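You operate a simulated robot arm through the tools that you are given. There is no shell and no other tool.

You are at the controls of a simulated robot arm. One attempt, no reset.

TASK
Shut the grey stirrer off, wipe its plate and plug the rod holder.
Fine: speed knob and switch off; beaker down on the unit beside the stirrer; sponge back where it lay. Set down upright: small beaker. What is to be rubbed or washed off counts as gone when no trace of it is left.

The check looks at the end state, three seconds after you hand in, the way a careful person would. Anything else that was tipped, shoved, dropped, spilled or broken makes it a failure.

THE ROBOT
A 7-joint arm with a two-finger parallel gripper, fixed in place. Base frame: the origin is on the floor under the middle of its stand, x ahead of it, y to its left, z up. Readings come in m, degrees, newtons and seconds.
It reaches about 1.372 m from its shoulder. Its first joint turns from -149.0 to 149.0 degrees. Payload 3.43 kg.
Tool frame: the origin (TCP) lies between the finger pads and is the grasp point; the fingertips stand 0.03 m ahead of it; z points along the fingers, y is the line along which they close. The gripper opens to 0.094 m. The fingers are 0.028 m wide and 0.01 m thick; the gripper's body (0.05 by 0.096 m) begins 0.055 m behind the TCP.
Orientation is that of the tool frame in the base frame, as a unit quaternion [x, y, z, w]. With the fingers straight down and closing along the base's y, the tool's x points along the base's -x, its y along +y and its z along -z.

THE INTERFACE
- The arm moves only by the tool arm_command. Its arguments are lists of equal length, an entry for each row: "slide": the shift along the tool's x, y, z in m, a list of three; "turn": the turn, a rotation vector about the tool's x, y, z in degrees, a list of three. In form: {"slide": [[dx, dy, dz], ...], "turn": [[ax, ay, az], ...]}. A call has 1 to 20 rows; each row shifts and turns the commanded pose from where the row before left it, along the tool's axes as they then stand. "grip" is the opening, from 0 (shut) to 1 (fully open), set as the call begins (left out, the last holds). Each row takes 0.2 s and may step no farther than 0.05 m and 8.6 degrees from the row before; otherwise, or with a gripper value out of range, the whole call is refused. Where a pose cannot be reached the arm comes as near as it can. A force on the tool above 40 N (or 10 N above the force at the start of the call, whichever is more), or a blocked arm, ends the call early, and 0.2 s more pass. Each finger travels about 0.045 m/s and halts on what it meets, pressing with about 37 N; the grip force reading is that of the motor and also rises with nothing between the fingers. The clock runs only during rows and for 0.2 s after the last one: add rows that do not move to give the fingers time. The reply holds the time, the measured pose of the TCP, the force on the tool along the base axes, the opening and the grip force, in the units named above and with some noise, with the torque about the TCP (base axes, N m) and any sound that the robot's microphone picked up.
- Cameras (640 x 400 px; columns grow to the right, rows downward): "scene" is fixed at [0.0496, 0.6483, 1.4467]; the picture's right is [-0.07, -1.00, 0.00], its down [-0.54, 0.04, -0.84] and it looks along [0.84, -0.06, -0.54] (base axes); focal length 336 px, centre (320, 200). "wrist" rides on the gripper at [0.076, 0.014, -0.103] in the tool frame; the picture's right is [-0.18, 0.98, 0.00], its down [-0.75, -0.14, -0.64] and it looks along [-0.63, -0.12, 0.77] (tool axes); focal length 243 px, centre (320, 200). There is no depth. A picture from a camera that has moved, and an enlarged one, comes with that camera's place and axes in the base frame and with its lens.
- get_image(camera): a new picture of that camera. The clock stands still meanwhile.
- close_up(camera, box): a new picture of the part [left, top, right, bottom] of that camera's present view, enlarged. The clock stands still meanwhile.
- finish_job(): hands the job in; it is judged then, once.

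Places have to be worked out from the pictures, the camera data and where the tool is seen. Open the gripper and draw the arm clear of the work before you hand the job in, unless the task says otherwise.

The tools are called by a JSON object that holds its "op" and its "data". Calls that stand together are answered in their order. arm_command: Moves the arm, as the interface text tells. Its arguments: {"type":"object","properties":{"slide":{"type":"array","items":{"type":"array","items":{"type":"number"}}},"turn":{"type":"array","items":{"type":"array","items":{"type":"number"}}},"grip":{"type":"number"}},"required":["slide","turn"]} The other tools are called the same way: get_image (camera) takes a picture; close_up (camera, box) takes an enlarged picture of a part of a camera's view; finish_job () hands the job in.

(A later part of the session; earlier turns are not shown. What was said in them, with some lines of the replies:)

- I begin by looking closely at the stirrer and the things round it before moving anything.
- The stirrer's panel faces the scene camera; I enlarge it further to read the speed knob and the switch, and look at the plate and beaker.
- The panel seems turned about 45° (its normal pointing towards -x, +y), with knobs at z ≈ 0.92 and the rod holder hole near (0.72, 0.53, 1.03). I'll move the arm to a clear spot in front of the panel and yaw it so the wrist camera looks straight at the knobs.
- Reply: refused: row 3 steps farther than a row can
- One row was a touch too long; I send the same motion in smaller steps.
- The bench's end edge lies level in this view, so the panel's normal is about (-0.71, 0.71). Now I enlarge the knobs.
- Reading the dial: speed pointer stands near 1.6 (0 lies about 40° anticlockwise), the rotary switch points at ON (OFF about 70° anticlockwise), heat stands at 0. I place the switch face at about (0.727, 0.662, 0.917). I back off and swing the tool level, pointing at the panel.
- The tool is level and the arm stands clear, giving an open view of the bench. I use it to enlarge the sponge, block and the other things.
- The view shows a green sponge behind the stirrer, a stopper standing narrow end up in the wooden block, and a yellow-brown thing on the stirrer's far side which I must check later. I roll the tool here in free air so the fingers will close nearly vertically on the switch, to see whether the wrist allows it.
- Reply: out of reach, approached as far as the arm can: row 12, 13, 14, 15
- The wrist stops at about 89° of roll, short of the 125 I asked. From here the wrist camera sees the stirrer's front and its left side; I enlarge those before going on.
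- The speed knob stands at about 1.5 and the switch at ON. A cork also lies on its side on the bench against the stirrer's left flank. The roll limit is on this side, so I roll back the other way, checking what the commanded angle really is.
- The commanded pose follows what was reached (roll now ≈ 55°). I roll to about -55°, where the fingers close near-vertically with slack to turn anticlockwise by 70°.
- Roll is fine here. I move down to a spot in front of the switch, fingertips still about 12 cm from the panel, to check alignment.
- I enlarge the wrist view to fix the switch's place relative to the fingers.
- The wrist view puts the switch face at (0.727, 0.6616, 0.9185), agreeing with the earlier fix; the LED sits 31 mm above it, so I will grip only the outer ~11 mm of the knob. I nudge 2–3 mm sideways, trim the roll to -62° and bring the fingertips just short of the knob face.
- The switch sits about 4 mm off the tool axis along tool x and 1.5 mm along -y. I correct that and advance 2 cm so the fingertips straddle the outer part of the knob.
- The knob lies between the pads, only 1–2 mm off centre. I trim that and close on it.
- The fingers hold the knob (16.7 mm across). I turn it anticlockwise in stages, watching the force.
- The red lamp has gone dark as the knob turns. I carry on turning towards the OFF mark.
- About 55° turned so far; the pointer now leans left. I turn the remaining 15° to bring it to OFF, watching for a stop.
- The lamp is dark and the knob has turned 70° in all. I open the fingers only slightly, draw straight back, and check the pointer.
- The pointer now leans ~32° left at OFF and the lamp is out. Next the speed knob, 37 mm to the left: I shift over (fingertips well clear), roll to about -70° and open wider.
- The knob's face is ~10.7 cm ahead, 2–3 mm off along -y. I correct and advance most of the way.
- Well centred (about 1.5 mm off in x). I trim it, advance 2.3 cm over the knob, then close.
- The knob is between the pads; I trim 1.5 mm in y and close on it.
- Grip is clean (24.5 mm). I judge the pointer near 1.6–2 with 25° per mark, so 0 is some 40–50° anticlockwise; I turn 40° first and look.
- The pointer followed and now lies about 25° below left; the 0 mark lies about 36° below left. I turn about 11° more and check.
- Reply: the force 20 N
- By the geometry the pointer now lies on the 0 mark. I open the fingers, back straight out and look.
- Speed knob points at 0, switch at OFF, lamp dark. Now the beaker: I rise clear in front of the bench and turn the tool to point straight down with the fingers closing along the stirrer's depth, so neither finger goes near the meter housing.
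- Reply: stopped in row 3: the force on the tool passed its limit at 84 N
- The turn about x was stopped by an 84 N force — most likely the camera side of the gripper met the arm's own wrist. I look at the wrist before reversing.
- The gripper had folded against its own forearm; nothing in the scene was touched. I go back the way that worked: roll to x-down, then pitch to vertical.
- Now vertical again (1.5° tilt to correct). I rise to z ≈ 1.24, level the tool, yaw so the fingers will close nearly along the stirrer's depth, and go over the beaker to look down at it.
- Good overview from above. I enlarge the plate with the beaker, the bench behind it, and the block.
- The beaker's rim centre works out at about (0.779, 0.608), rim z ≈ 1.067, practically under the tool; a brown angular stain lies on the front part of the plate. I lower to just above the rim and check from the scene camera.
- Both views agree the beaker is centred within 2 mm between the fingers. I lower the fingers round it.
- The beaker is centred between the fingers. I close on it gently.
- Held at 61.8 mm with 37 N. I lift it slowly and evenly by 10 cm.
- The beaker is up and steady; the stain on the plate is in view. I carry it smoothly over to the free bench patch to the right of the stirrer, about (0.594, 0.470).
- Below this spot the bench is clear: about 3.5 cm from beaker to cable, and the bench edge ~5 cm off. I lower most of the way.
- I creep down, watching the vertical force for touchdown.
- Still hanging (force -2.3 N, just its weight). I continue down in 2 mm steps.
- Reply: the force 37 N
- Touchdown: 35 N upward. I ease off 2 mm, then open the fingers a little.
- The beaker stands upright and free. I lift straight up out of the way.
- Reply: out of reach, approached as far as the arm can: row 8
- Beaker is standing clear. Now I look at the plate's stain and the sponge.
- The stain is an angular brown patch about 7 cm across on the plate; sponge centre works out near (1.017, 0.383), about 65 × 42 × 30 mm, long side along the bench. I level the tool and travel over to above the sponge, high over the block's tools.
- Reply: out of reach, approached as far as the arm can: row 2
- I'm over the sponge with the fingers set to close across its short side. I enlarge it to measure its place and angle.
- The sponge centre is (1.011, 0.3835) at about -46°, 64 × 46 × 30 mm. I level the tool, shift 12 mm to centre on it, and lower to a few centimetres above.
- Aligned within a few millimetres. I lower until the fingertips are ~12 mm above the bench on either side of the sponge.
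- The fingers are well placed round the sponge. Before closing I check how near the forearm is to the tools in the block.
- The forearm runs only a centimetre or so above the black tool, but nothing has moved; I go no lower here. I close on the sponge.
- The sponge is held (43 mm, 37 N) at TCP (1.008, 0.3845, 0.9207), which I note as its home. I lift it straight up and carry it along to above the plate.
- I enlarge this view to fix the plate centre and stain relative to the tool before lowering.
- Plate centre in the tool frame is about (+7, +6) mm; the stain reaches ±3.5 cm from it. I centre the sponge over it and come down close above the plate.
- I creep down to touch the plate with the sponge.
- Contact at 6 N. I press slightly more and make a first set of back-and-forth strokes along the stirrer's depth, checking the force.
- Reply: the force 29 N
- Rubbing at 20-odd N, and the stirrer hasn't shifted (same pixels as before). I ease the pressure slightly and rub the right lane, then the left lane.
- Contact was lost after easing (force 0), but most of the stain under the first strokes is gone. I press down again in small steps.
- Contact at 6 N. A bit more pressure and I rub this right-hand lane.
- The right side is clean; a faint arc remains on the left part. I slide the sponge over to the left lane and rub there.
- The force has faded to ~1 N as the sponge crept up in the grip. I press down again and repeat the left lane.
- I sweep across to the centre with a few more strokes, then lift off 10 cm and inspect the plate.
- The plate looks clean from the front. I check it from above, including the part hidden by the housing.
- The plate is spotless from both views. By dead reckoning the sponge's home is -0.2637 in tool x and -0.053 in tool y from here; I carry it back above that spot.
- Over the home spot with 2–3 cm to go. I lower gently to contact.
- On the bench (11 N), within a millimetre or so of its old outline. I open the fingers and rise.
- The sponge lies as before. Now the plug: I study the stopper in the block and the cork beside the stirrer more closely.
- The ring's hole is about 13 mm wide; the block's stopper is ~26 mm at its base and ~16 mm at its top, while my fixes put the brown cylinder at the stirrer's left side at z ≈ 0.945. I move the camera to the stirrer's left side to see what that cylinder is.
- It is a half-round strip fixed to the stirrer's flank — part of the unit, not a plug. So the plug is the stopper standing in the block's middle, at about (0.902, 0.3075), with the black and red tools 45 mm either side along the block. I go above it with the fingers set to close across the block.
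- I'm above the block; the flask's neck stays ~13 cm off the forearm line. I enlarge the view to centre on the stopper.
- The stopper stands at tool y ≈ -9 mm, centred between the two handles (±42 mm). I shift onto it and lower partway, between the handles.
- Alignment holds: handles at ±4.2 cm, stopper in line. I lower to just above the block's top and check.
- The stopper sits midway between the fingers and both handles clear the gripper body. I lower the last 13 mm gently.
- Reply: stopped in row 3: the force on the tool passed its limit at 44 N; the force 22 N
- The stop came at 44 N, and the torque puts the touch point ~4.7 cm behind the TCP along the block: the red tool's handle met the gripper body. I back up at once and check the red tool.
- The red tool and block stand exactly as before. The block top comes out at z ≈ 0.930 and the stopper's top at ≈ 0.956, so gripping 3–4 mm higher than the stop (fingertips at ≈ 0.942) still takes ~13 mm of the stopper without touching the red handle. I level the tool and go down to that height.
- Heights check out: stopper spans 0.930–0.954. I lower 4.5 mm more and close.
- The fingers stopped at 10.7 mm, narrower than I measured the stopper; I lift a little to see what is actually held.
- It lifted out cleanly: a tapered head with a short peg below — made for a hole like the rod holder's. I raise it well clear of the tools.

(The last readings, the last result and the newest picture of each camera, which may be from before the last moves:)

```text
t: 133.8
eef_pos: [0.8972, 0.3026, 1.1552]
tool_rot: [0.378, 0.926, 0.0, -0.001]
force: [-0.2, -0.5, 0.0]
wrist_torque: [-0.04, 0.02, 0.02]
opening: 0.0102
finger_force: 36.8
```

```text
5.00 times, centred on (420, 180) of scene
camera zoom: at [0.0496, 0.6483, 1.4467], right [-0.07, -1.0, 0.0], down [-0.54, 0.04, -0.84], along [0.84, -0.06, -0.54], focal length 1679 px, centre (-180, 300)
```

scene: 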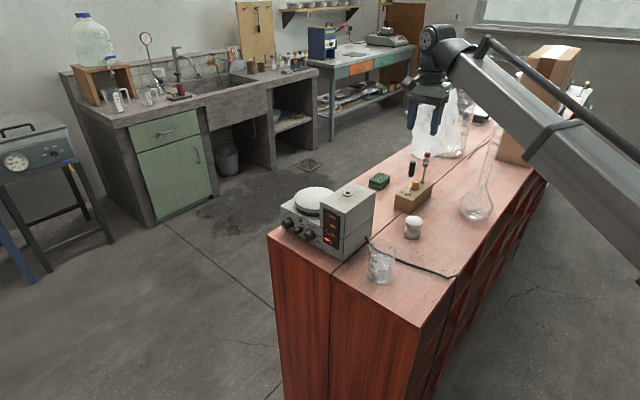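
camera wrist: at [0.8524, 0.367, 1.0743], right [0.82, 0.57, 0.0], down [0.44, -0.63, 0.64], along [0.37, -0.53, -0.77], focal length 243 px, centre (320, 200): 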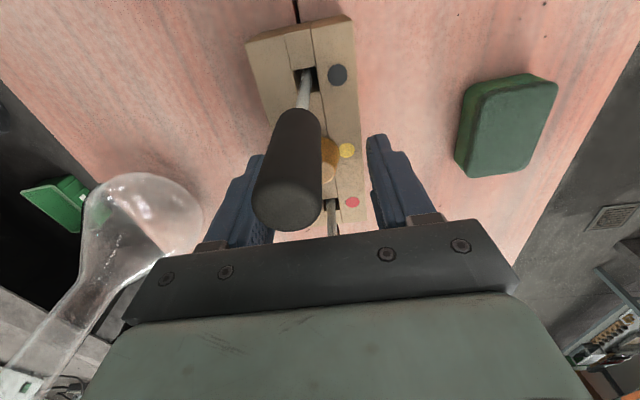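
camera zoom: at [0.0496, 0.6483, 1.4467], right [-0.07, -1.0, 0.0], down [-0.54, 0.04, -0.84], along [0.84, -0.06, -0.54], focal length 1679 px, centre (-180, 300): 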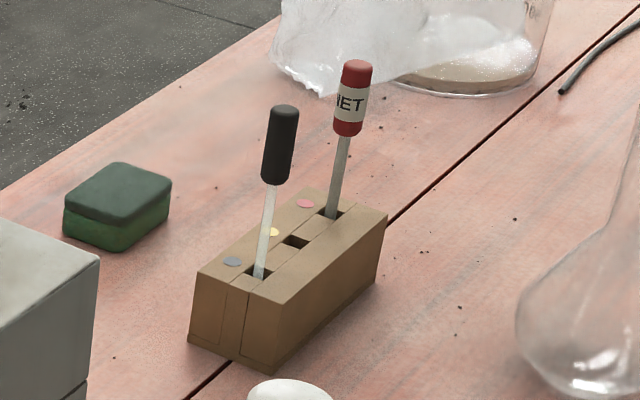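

The plug hangs straight on the tool axis (peg ~10 mm wide, ~14 mm long; hole ~13 mm); its head's underside is ~4.3 cm below the TCP. I carry it to above the rod holder near (0.721, 0.538).

{"op": "arm_command", "data": {"slide": [[0.0183, 0.0028, 0], [0.0363, 0.0056, 0], [0.0363, 0.0056, 0], [0.0363, 0.0056, 0], [0.0363, 0.0056, 0], [0.0363, 0.0056, 0], [0.0363, 0.0056, 0], [0.0363, 0.0056, 0], [0.0183, 0.0028, 0], [0, 0, 0.02], [0, 0, 0.012], [0, 0, 0], [0, 0, 0]], "turn": [[0, 0, 0], [0, 0, 0], [0, 0, 0], [0, 0, 0], [0, 0, 0], [0, 0, 0], [0, 0, 0], [0, 0, 0], [0, 0, 0], [0, 0, 0], [0, 0, 0], [0, 0, 0], [0, 0, 0]]}}

{"op": "close_up", "data": {"camera": "scene", "box": [320, 150, 380, 210]}}

{"op": "get_image", "data": {"camera": "wrist"}}

{"op": "close_up", "data": {"camera": "wrist", "box": [260, 70, 380, 170]}}

```text
t: 136.6
eef_pos: [0.7199, 0.5385, 1.122]
tool_rot: [0.378, 0.926, 0.0, 0.0]
force: [-0.1, 0.0, 0.3]
wrist_torque: [0.05, 0.04, -0.02]
opening: 0.0092
finger_force: 37.0
```

```text
6.67 times, centred on (350, 180) of scene
camera zoom: at [0.0496, 0.6483, 1.4467], right [-0.07, -1.0, 0.0], down [-0.54, 0.04, -0.84], along [0.84, -0.06, -0.54], focal length 2239 px, centre (120, 333)
```

zoom: 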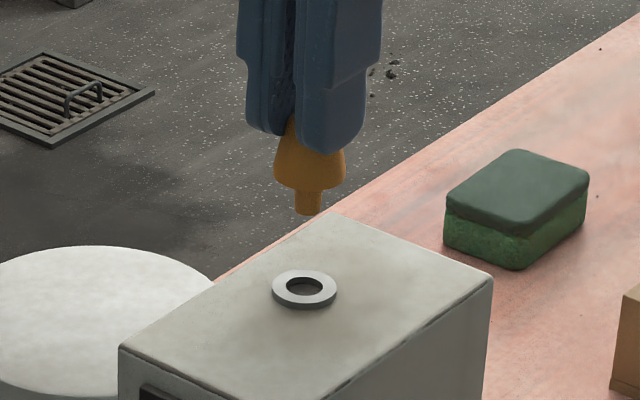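

```text
taken
camera wrist: at [0.6766, 0.6027, 1.2252], right [0.82, 0.57, 0.0], down [0.44, -0.63, 0.64], along [0.37, -0.53, -0.77], focal length 243 px, centre (320, 200)
```

wrist: 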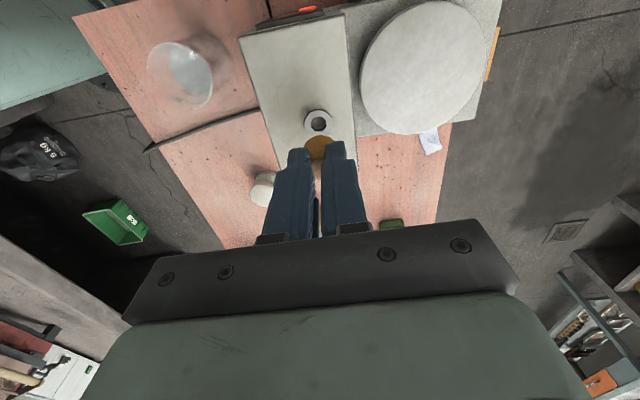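

```text
4.00 times, centred on (320, 120) of wrist
camera zoom: at [0.6766, 0.6027, 1.2252], right [0.82, 0.57, 0.0], down [0.44, -0.63, 0.64], along [0.37, -0.53, -0.77], focal length 970 px, centre (320, 520)
```

zoom: 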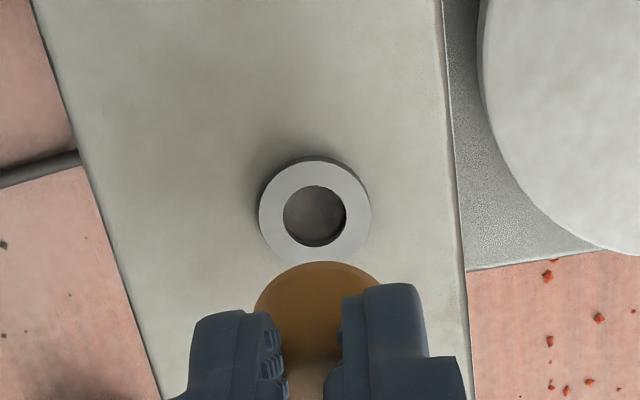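

Measured in the wrist view, the plug sits at tool x ≈ -4 mm and the hole at about (-1.5, -1.4) mm. I correct by (+2.5, -1.4) mm and lower to just above the ring for a second look.

{"op": "arm_command", "data": {"slide": [[0.0025, -0.0014, 0.005], [0, 0, 0.01], [0, 0, 0.006], [0, 0, 0]], "turn": [[0, 0, 0], [0, 0, 0], [0, 0, 0], [0, 0, 0]]}}

{"op": "close_up", "data": {"camera": "scene", "box": [330, 165, 370, 205]}}

{"op": "close_up", "data": {"camera": "wrist", "box": [270, 80, 370, 170]}}

```text
t: 137.6
eef_pos: [0.7169, 0.5386, 1.1019]
tool_rot: [0.377, 0.926, 0.0, 0.0]
force: [0.1, 0.4, -0.2]
wrist_torque: [0.01, -0.02, -0.01]
opening: 0.0133
finger_force: 37.1
```

```text
10.00 times, centred on (350, 185) of scene
camera zoom: at [0.0496, 0.6483, 1.4467], right [-0.07, -1.0, 0.0], down [-0.54, 0.04, -0.84], along [0.84, -0.06, -0.54], focal length 3358 px, centre (20, 350)
```

zoom: 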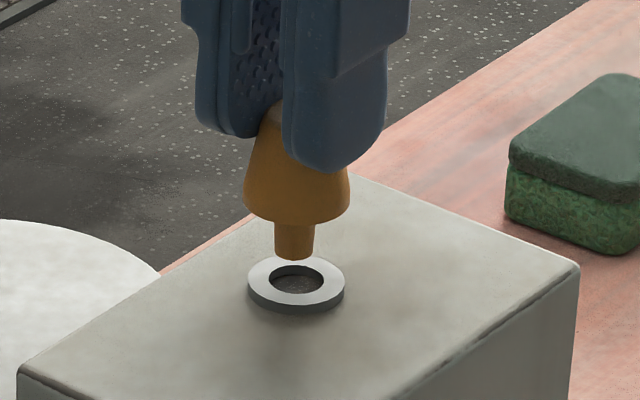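

```text
4.44 times, centred on (320, 125) of wrist
camera zoom: at [0.6735, 0.6039, 1.2043], right [0.82, 0.57, 0.0], down [0.44, -0.63, 0.64], along [0.37, -0.53, -0.77], focal length 1078 px, centre (320, 533)
```

zoom: 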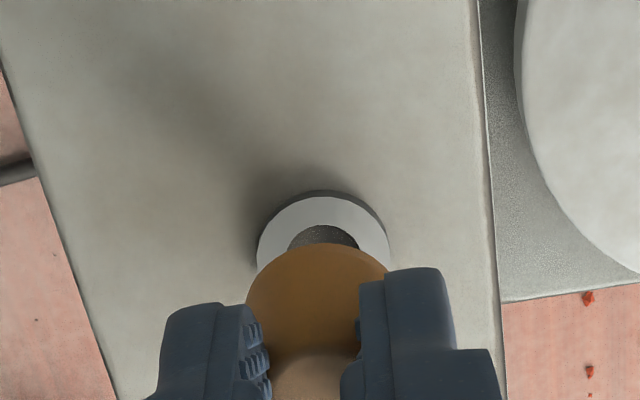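

Now plug and hole differ by about 1.5 mm along tool x in both views. I correct that and lower 6 mm for a final check at the rim.

{"op": "arm_command", "data": {"slide": [[-0.0016, 0, 0.002], [0, 0, 0.003], [0, 0, 0]], "turn": [[0, 0, 0], [0, 0, 0], [0, 0, 0]]}}

{"op": "close_up", "data": {"camera": "scene", "box": [335, 175, 365, 205]}}

{"op": "close_up", "data": {"camera": "wrist", "box": [270, 80, 370, 170]}}

```text
t: 138.4
eef_pos: [0.7181, 0.537, 1.0978]
tool_rot: [0.377, 0.926, -0.001, 0.0]
force: [-0.3, 0.2, 0.5]
wrist_torque: [0.0, 0.0, -0.01]
opening: 0.0136
finger_force: 37.2
```

```text
13.33 times, centred on (350, 190) of scene
camera zoom: at [0.0496, 0.6483, 1.4467], right [-0.07, -1.0, 0.0], down [-0.54, 0.04, -0.84], along [0.84, -0.06, -0.54], focal length 4478 px, centre (-80, 333)
```

zoom: 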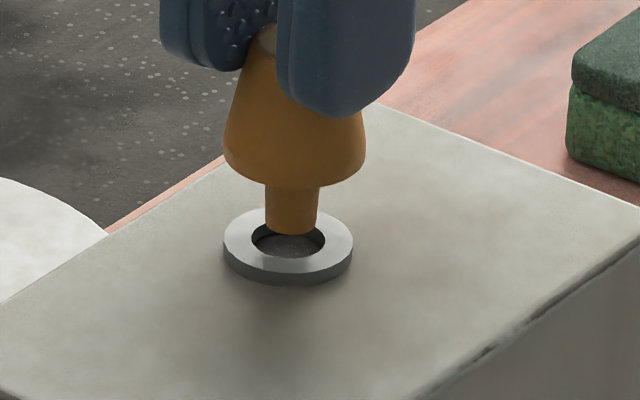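

```text
4.44 times, centred on (320, 125) of wrist
camera zoom: at [0.6748, 0.6025, 1.1995], right [0.82, 0.57, 0.0], down [0.44, -0.63, 0.64], along [0.37, -0.53, -0.77], focal length 1078 px, centre (320, 533)
```

zoom: 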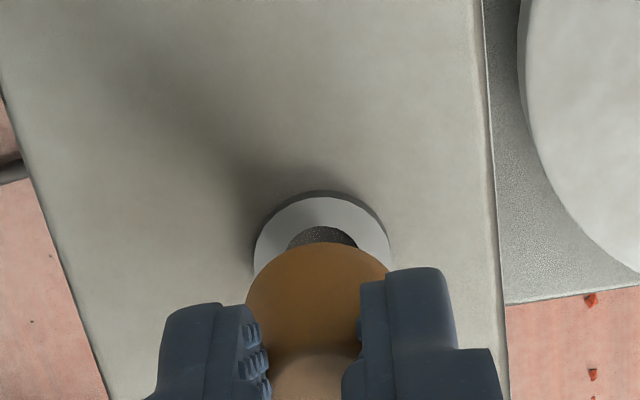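

Scene view shows the peg right over the hole, about 4 mm above the ring. I lower slowly and watch for contact.

{"op": "arm_command", "data": {"slide": [[-0.0003, 0, 0.002], [0, 0, 0.002], [0, 0, 0.002], [0, 0, 0]], "turn": [[0, 0, 0], [0, 0, 0], [0, 0, 0], [0, 0, 0]]}}

{"op": "close_up", "data": {"camera": "scene", "box": [335, 175, 365, 205]}}

{"op": "close_up", "data": {"camera": "wrist", "box": [270, 80, 370, 170]}}

```text
t: 139.4
eef_pos: [0.7186, 0.5368, 1.0912]
tool_rot: [0.378, 0.926, -0.001, 0.0]
force: [0.0, 0.7, 0.2]
wrist_torque: [0.01, 0.03, 0.01]
opening: 0.0137
finger_force: 36.7
```

```text
13.33 times, centred on (350, 190) of scene
camera zoom: at [0.0496, 0.6483, 1.4467], right [-0.07, -1.0, 0.0], down [-0.54, 0.04, -0.84], along [0.84, -0.06, -0.54], focal length 4478 px, centre (-80, 333)
```

zoom: 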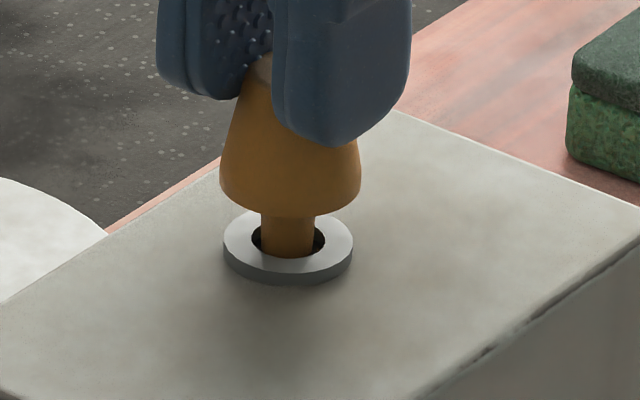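

```text
4.44 times, centred on (320, 125) of wrist
camera zoom: at [0.6756, 0.6028, 1.1935], right [0.82, 0.57, 0.0], down [0.44, -0.63, 0.64], along [0.37, -0.53, -0.77], focal length 1078 px, centre (320, 533)
```

zoom: 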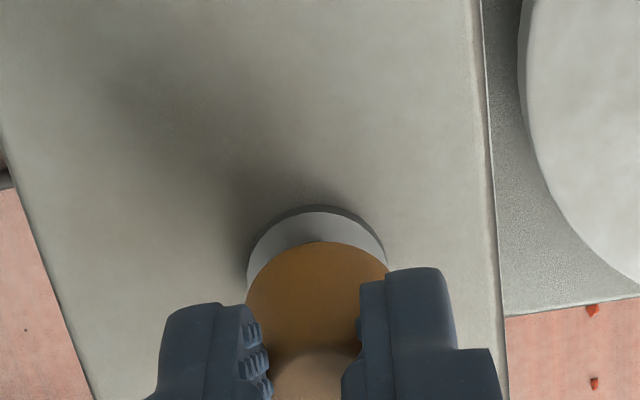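

The peg is dropping into the ring with gaps on both sides and no force. I keep lowering.

{"op": "arm_command", "data": {"slide": [[0, 0, 0.002], [0, 0, 0.002], [0, 0, 0]], "turn": [[0, 0, 0], [0, 0, 0], [0, 0, 0]]}}

{"op": "close_up", "data": {"camera": "scene", "box": [335, 175, 365, 205]}}

```text
t: 140.2
eef_pos: [0.7189, 0.5371, 1.0867]
tool_rot: [0.378, 0.926, -0.001, 0.0]
force: [-0.8, 0.7, -0.3]
wrist_torque: [0.0, -0.01, 0.0]
opening: 0.0136
finger_force: 37.2
```

```text
13.33 times, centred on (350, 190) of scene
camera zoom: at [0.0496, 0.6483, 1.4467], right [-0.07, -1.0, 0.0], down [-0.54, 0.04, -0.84], along [0.84, -0.06, -0.54], focal length 4478 px, centre (-80, 333)
```

zoom: 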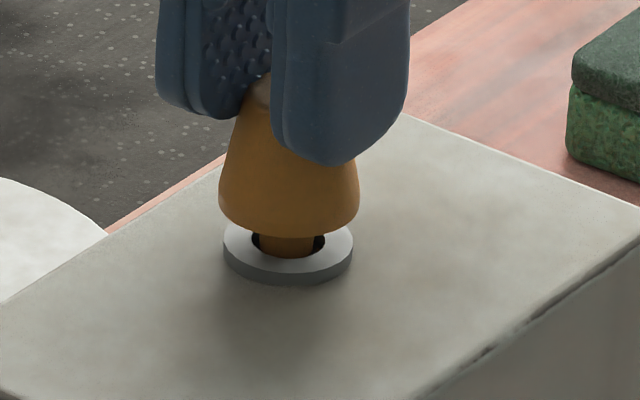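

The peg is in the hole; the head has ~8 mm to go. I lower until it seats.

{"op": "arm_command", "data": {"slide": [[0, 0, 0.002], [0, 0, 0.002], [0, 0, 0.002], [0, 0, 0]], "turn": [[0, 0, 0], [0, 0, 0], [0, 0, 0], [0, 0, 0]]}}

{"op": "close_up", "data": {"camera": "scene", "box": [335, 175, 365, 205]}}

{"op": "close_up", "data": {"camera": "wrist", "box": [270, 80, 370, 170]}}

```text
t: 141.2
eef_pos: [0.7199, 0.5377, 1.0803]
tool_rot: [0.377, 0.926, 0.0, -0.001]
force: [0.4, 0.2, 0.0]
wrist_torque: [-0.01, 0.02, 0.04]
opening: 0.0132
finger_force: 36.4
```

```text
13.33 times, centred on (350, 190) of scene
camera zoom: at [0.0496, 0.6483, 1.4467], right [-0.07, -1.0, 0.0], down [-0.54, 0.04, -0.84], along [0.84, -0.06, -0.54], focal length 4478 px, centre (-80, 333)
```

zoom: 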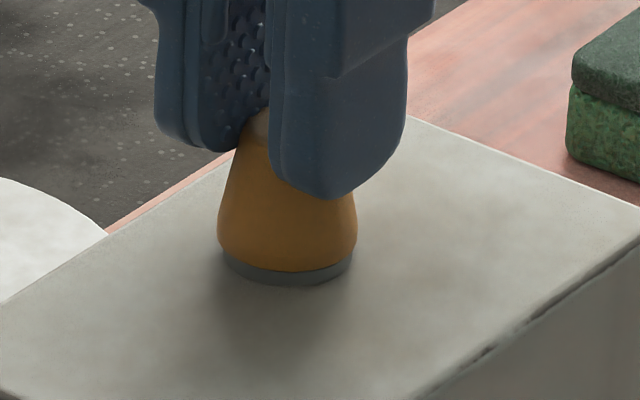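

```text
4.44 times, centred on (320, 125) of wrist
camera zoom: at [0.6754, 0.6029, 1.1831], right [0.82, 0.57, 0.0], down [0.44, -0.63, 0.64], along [0.37, -0.53, -0.77], focal length 1078 px, centre (320, 533)
```

zoom: 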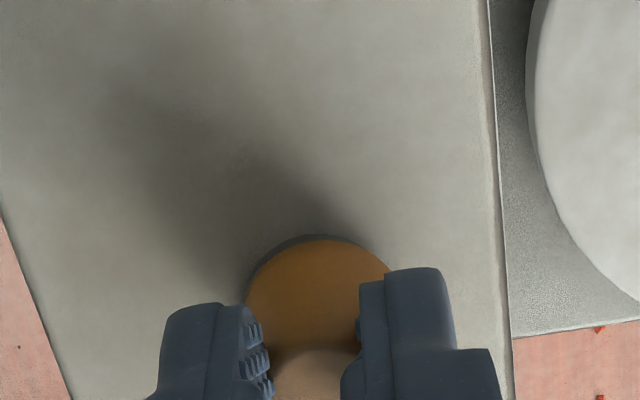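

The head is about a millimetre off the ring. I press down gently until it seats.

{"op": "arm_command", "data": {"slide": [[0, 0, 0.001], [0, 0, 0.001], [0, 0, 0]], "turn": [[0, 0, 0], [0, 0, 0], [0, 0, 0]]}}

{"op": "arm_command", "data": {"slide": [[0, 0, 0.001], [0, 0, 0]], "turn": [[0, 0, 0], [0, 0, 0]]}}

{"op": "close_up", "data": {"camera": "scene", "box": [335, 175, 365, 205]}}

```text
t: 142.0
eef_pos: [0.7191, 0.5377, 1.0787]
tool_rot: [0.378, 0.926, 0.0, -0.001]
force: [-0.7, 0.6, 0.0]
wrist_torque: [0.05, 0.07, 0.02]
opening: 0.0133
finger_force: 36.9
```

```text
t: 142.6
eef_pos: [0.7202, 0.5385, 1.0774]
tool_rot: [0.377, 0.926, 0.0, 0.0]
force: [0.1, 1.4, 3.7]
wrist_torque: [0.03, 0.08, 0.01]
opening: 0.0133
finger_force: 37.2
```

```text
13.33 times, centred on (350, 190) of scene
camera zoom: at [0.0496, 0.6483, 1.4467], right [-0.07, -1.0, 0.0], down [-0.54, 0.04, -0.84], along [0.84, -0.06, -0.54], focal length 4478 px, centre (-80, 333)
```

zoom: 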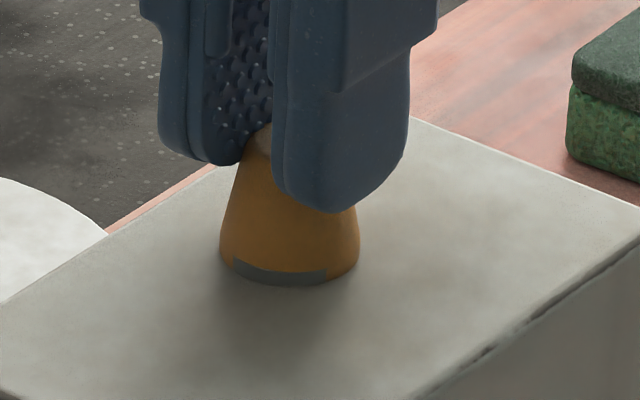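

Contact at 3.7 N: it is seating. I press a touch more to make sure it is fully home.

{"op": "arm_command", "data": {"slide": [[0, 0, 0.001], [0, 0, 0]], "turn": [[0, 0, 0], [0, 0, 0]]}}

{"op": "close_up", "data": {"camera": "scene", "box": [335, 175, 365, 205]}}

```text
t: 143.2
eef_pos: [0.7191, 0.5372, 1.0774]
tool_rot: [0.377, 0.926, 0.0, 0.001]
force: [-0.3, 1.0, 11.6]
wrist_torque: [0.02, -0.03, 0.03]
opening: 0.013
finger_force: 36.5
```

```text
13.33 times, centred on (350, 190) of scene
camera zoom: at [0.0496, 0.6483, 1.4467], right [-0.07, -1.0, 0.0], down [-0.54, 0.04, -0.84], along [0.84, -0.06, -0.54], focal length 4478 px, centre (-80, 333)
```

zoom: 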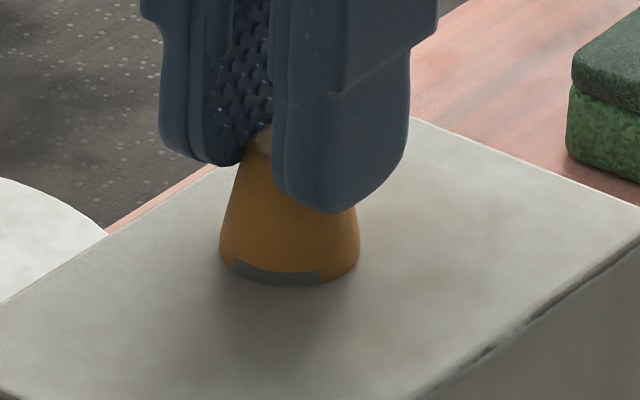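

Fully seated (11.6 N, no more travel). I release and lift away.

{"op": "arm_command", "data": {"slide": [[0, 0, -0.001], [0, 0, 0], [0, 0, 0], [0, 0, 0], [0, 0, 0]], "turn": [[0, 0, 0], [0, 0, 0], [0, 0, 0], [0, 0, 0], [0, 0, 0]], "grip": 0.5}}

{"op": "close_up", "data": {"camera": "scene", "box": [335, 175, 365, 205]}}

{"op": "arm_command", "data": {"slide": [[0, 0, -0.01], [0, 0, -0.02], [0, 0, -0.04], [0, 0, -0.04], [0, 0, 0]], "turn": [[0, 0, 0], [0, 0, 0], [0, 0, 0], [0, 0, 0], [0, 0, 0]]}}

{"op": "close_up", "data": {"camera": "scene", "box": [335, 175, 365, 205]}}

{"op": "get_image", "data": {"camera": "wrist"}}

```text
t: 144.4
eef_pos: [0.7195, 0.5369, 1.0779]
tool_rot: [0.378, 0.926, 0.0, 0.0]
force: [-0.2, 0.5, 0.9]
wrist_torque: [-0.02, 0.01, 0.0]
opening: 0.0471
finger_force: 0.2
```

```text
13.33 times, centred on (350, 190) of scene
camera zoom: at [0.0496, 0.6483, 1.4467], right [-0.07, -1.0, 0.0], down [-0.54, 0.04, -0.84], along [0.84, -0.06, -0.54], focal length 4478 px, centre (-80, 333)
```

zoom: 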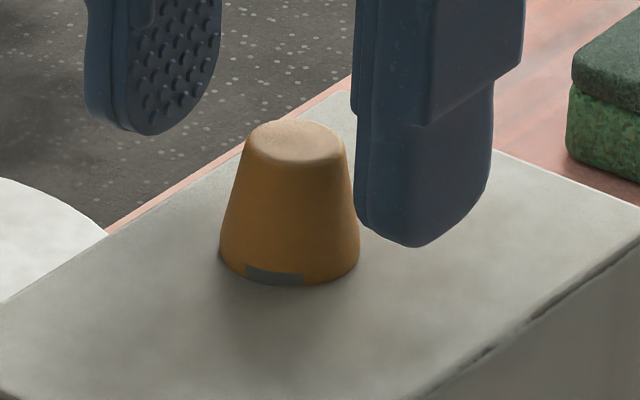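

```text
t: 145.6
eef_pos: [0.7187, 0.5395, 1.1878]
tool_rot: [0.377, 0.926, 0.0, 0.0]
force: [-0.2, -0.5, 0.5]
wrist_torque: [0.01, -0.02, -0.03]
opening: 0.0468
finger_force: 0.0
```

```text
13.33 times, centred on (350, 190) of scene
camera zoom: at [0.0496, 0.6483, 1.4467], right [-0.07, -1.0, 0.0], down [-0.54, 0.04, -0.84], along [0.84, -0.06, -0.54], focal length 4478 px, centre (-80, 333)
```

zoom: 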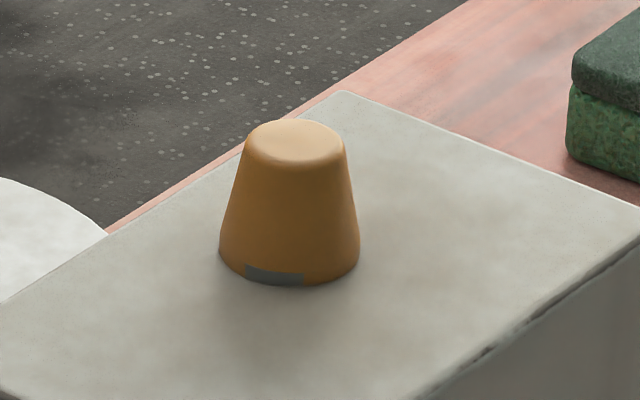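

```text
taken
camera wrist: at [0.6758, 0.6042, 1.29], right [0.82, 0.57, 0.0], down [0.44, -0.63, 0.64], along [0.37, -0.53, -0.77], focal length 243 px, centre (320, 200)
```

wrist: 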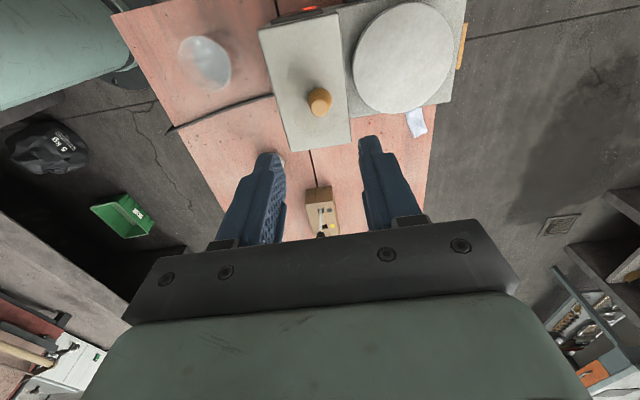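

The plug stands square and fully down over the ring. I withdraw the arm to the free space in front-left of the bench and then check everything once more.

{"op": "arm_command", "data": {"slide": [[0, 0, -0.03], [0, 0, -0.03], [0.0441, 0.0093, 0], [0.0441, 0.0093, 0], [0.0441, 0.0093, 0], [0.0441, 0.0093, 0], [0.0441, 0.0093, 0], [0.0441, 0.0093, 0], [0.0441, 0.0093, 0], [0, 0, 0], [0, 0, 0]], "turn": [[0, 0, 0], [0, 0, 0], [0, 0, 0], [0, 0, 0], [0, 0, 0], [0, 0, 0], [0, 0, 0], [0, 0, 0], [0, 0, 0], [0, 0, 0], [0, 0, 0]], "grip": 1.0}}

{"op": "get_image", "data": {"camera": "scene"}}

{"op": "get_image", "data": {"camera": "wrist"}}

{"op": "close_up", "data": {"camera": "scene", "box": [260, 170, 380, 260]}}

```text
t: 148.0
eef_pos: [0.5531, 0.8104, 1.2233]
tool_rot: [0.378, 0.926, 0.0, 0.0]
force: [-0.8, -0.4, 0.4]
wrist_torque: [-0.03, -0.01, 0.01]
opening: 0.094
finger_force: 0.1
out of reach, approached as far as the arm can: row 1, 2, 3
```

```text
taken
```

scene: 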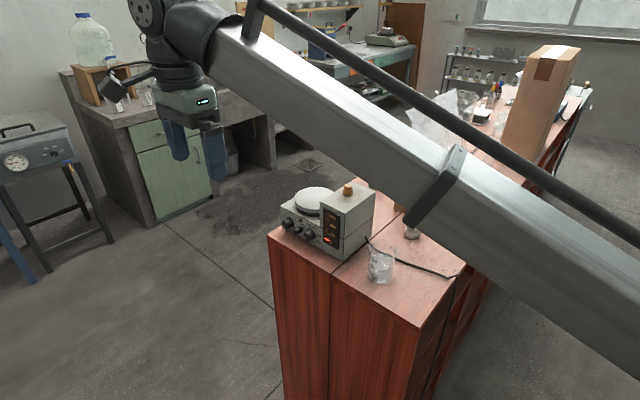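

```text
taken
camera wrist: at [0.5101, 0.8752, 1.3261], right [0.82, 0.57, 0.0], down [0.44, -0.63, 0.64], along [0.37, -0.53, -0.77], focal length 243 px, centre (320, 200)
```

wrist: 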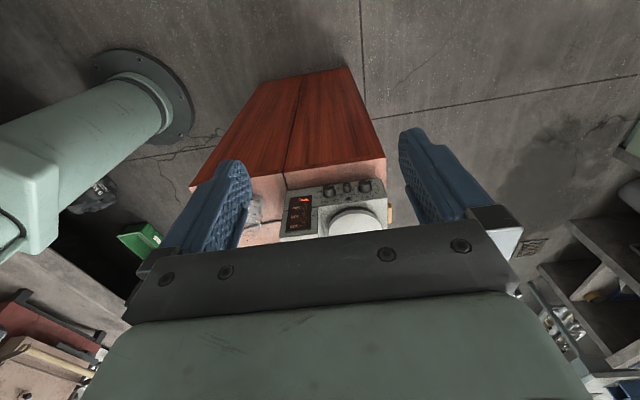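

```text
4.44 times, centred on (320, 215) of scene
camera zoom: at [0.0496, 0.6483, 1.4467], right [-0.07, -1.0, 0.0], down [-0.54, 0.04, -0.84], along [0.84, -0.06, -0.54], focal length 1493 px, centre (320, 133)
```

zoom: 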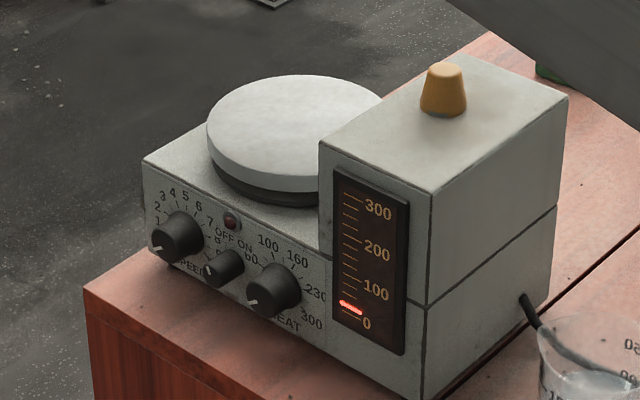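

Everything visible looks right. I check the dials closely once more, and the plate from the wrist camera.

{"op": "close_up", "data": {"camera": "scene", "box": [276, 208, 324, 244]}}

{"op": "close_up", "data": {"camera": "wrist", "box": [280, 170, 400, 245]}}

{"op": "close_up", "data": {"camera": "scene", "box": [294, 180, 342, 210]}}

{"op": "close_up", "data": {"camera": "scene", "box": [340, 220, 460, 300]}}

```text
11.11 times, centred on (300, 226) of scene
camera zoom: at [0.0496, 0.6483, 1.4467], right [-0.07, -1.0, 0.0], down [-0.54, 0.04, -0.84], along [0.84, -0.06, -0.54], focal length 3732 px, centre (542, -89)
```

zoom: 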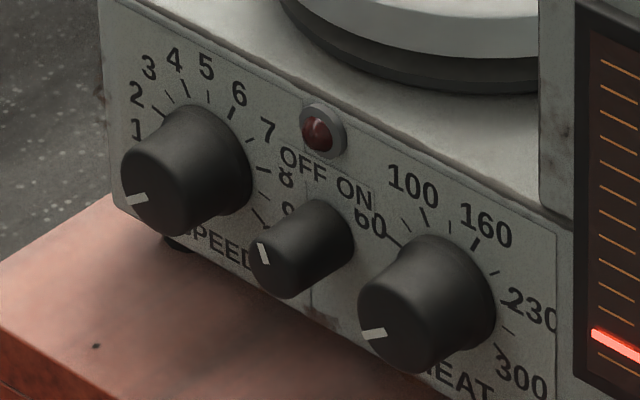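

```text
5.33 times, centred on (340, 208) of wrist
camera zoom: at [0.5101, 0.8752, 1.3261], right [0.82, 0.57, 0.0], down [0.44, -0.63, 0.64], along [0.37, -0.53, -0.77], focal length 1294 px, centre (213, 160)
```

zoom: 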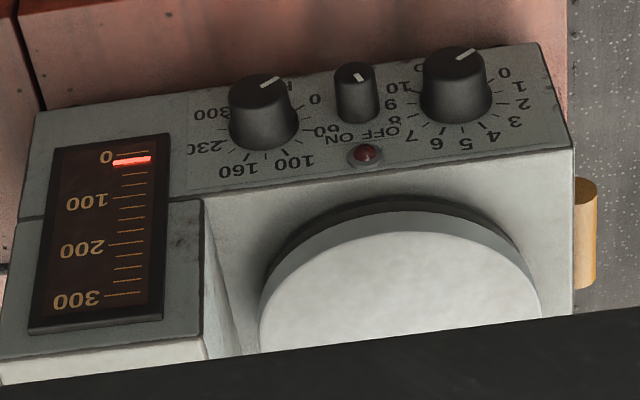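

```text
13.33 times, centred on (318, 195) of scene
camera zoom: at [0.0496, 0.6483, 1.4467], right [-0.07, -1.0, 0.0], down [-0.54, 0.04, -0.84], along [0.84, -0.06, -0.54], focal length 4478 px, centre (347, 267)
```

zoom: 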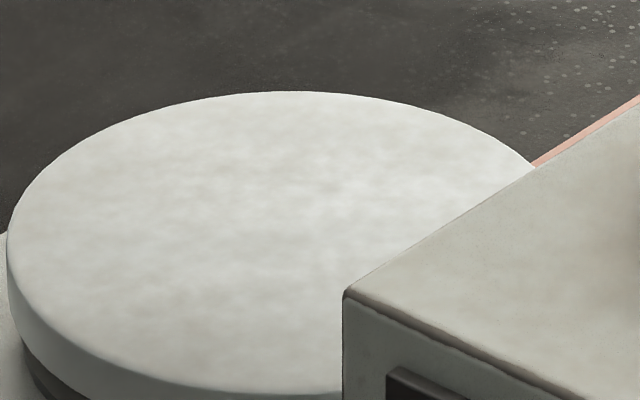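

```text
5.00 times, centred on (400, 260) of scene
camera zoom: at [0.0496, 0.6483, 1.4467], right [-0.07, -1.0, 0.0], down [-0.54, 0.04, -0.84], along [0.84, -0.06, -0.54], focal length 1679 px, centre (-80, -100)
```

zoom: 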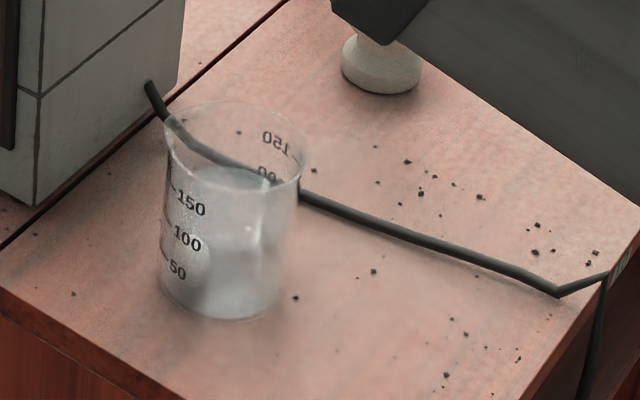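

Dials, plate and beaker are as they should be. I lower the arm in the free space in front so the forearm leaves the scene camera's view of the block, sponge and flask.

{"op": "arm_command", "data": {"slide": [[0.03, 0.02, 0.02], [0.02, 0.02, 0.035], [0, 0, 0.045], [0, 0, 0.045], [0, 0, 0.045], [0, 0, 0.03], [0, 0, 0]], "turn": [[0, 0, 0], [0, 0, 0], [0, 0, 0], [0, 0, 0], [0, 0, 0], [0, 0, 0], [0, 0, 0]]}}

{"op": "get_image", "data": {"camera": "scene"}}

{"op": "close_up", "data": {"camera": "scene", "box": [350, 140, 510, 240]}}

```text
t: 149.6
eef_pos: [0.5445, 0.8713, 1.0017]
tool_rot: [0.378, 0.926, 0.0, 0.0]
force: [-1.4, -0.5, -0.5]
wrist_torque: [0.0, -0.01, 0.0]
opening: 0.0939
finger_force: 0.0
```

```text
taken
```

scene: 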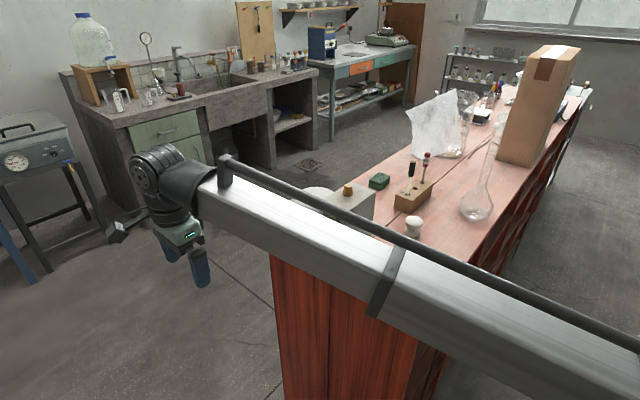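

```text
4.00 times, centred on (430, 190) of scene
camera zoom: at [0.0496, 0.6483, 1.4467], right [-0.07, -1.0, 0.0], down [-0.54, 0.04, -0.84], along [0.84, -0.06, -0.54], focal length 1343 px, centre (-120, 240)
```

zoom: 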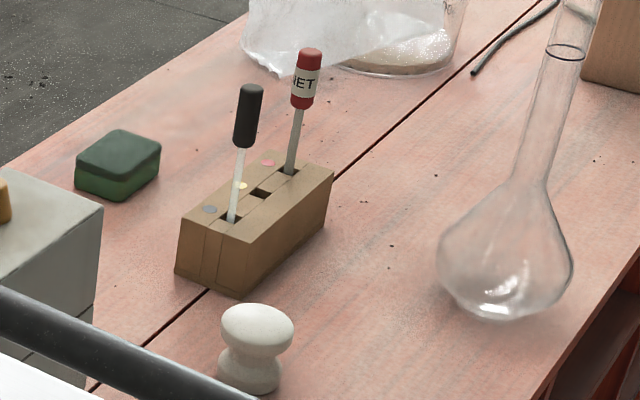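

Sponge, block, tools, flask and white knob stand exactly as at the start; only the plug has moved to the rod holder. The gripper is open and the arm is clear, so I hand the job in.

{"op": "finish_job", "data": {}}

```text
The job is handed in.
```

The job is handed in: the stirrer is off, its plate is wiped clean and the rod holder is plugged. I don't have the result of the check yet.

- **Stirrer:** the speed knob points at 0, the switch points at OFF and the lamp is dark. The heat knob already stood at 0 and I left it alone.
- **Beaker:** the small beaker stands upright on the bench to the right of the stirrer, a few centimetres clear of the cable.
- **Plate:** after rubbing with the sponge, no trace of the stain showed from above or from the front.
- **Sponge:** it lies back in its place, within about a millimetre of its original outline.
- **Rod holder:** I used the orange stopper with a peg that stood in the wooden block. It is seated fully down in the ring and stands straight.

**Contacts:** the gripper pressed on the handle of the red magnet wand once, at about 44 N, while I was reaching for the stopper. The wand and block did not move. Earlier the gripper also bumped the arm's own forearm in free air, touching nothing else.

At the end the wooden block, both tools, the flask and the white knob looked the same as at the start. The gripper is open and the arm is clear of the bench.
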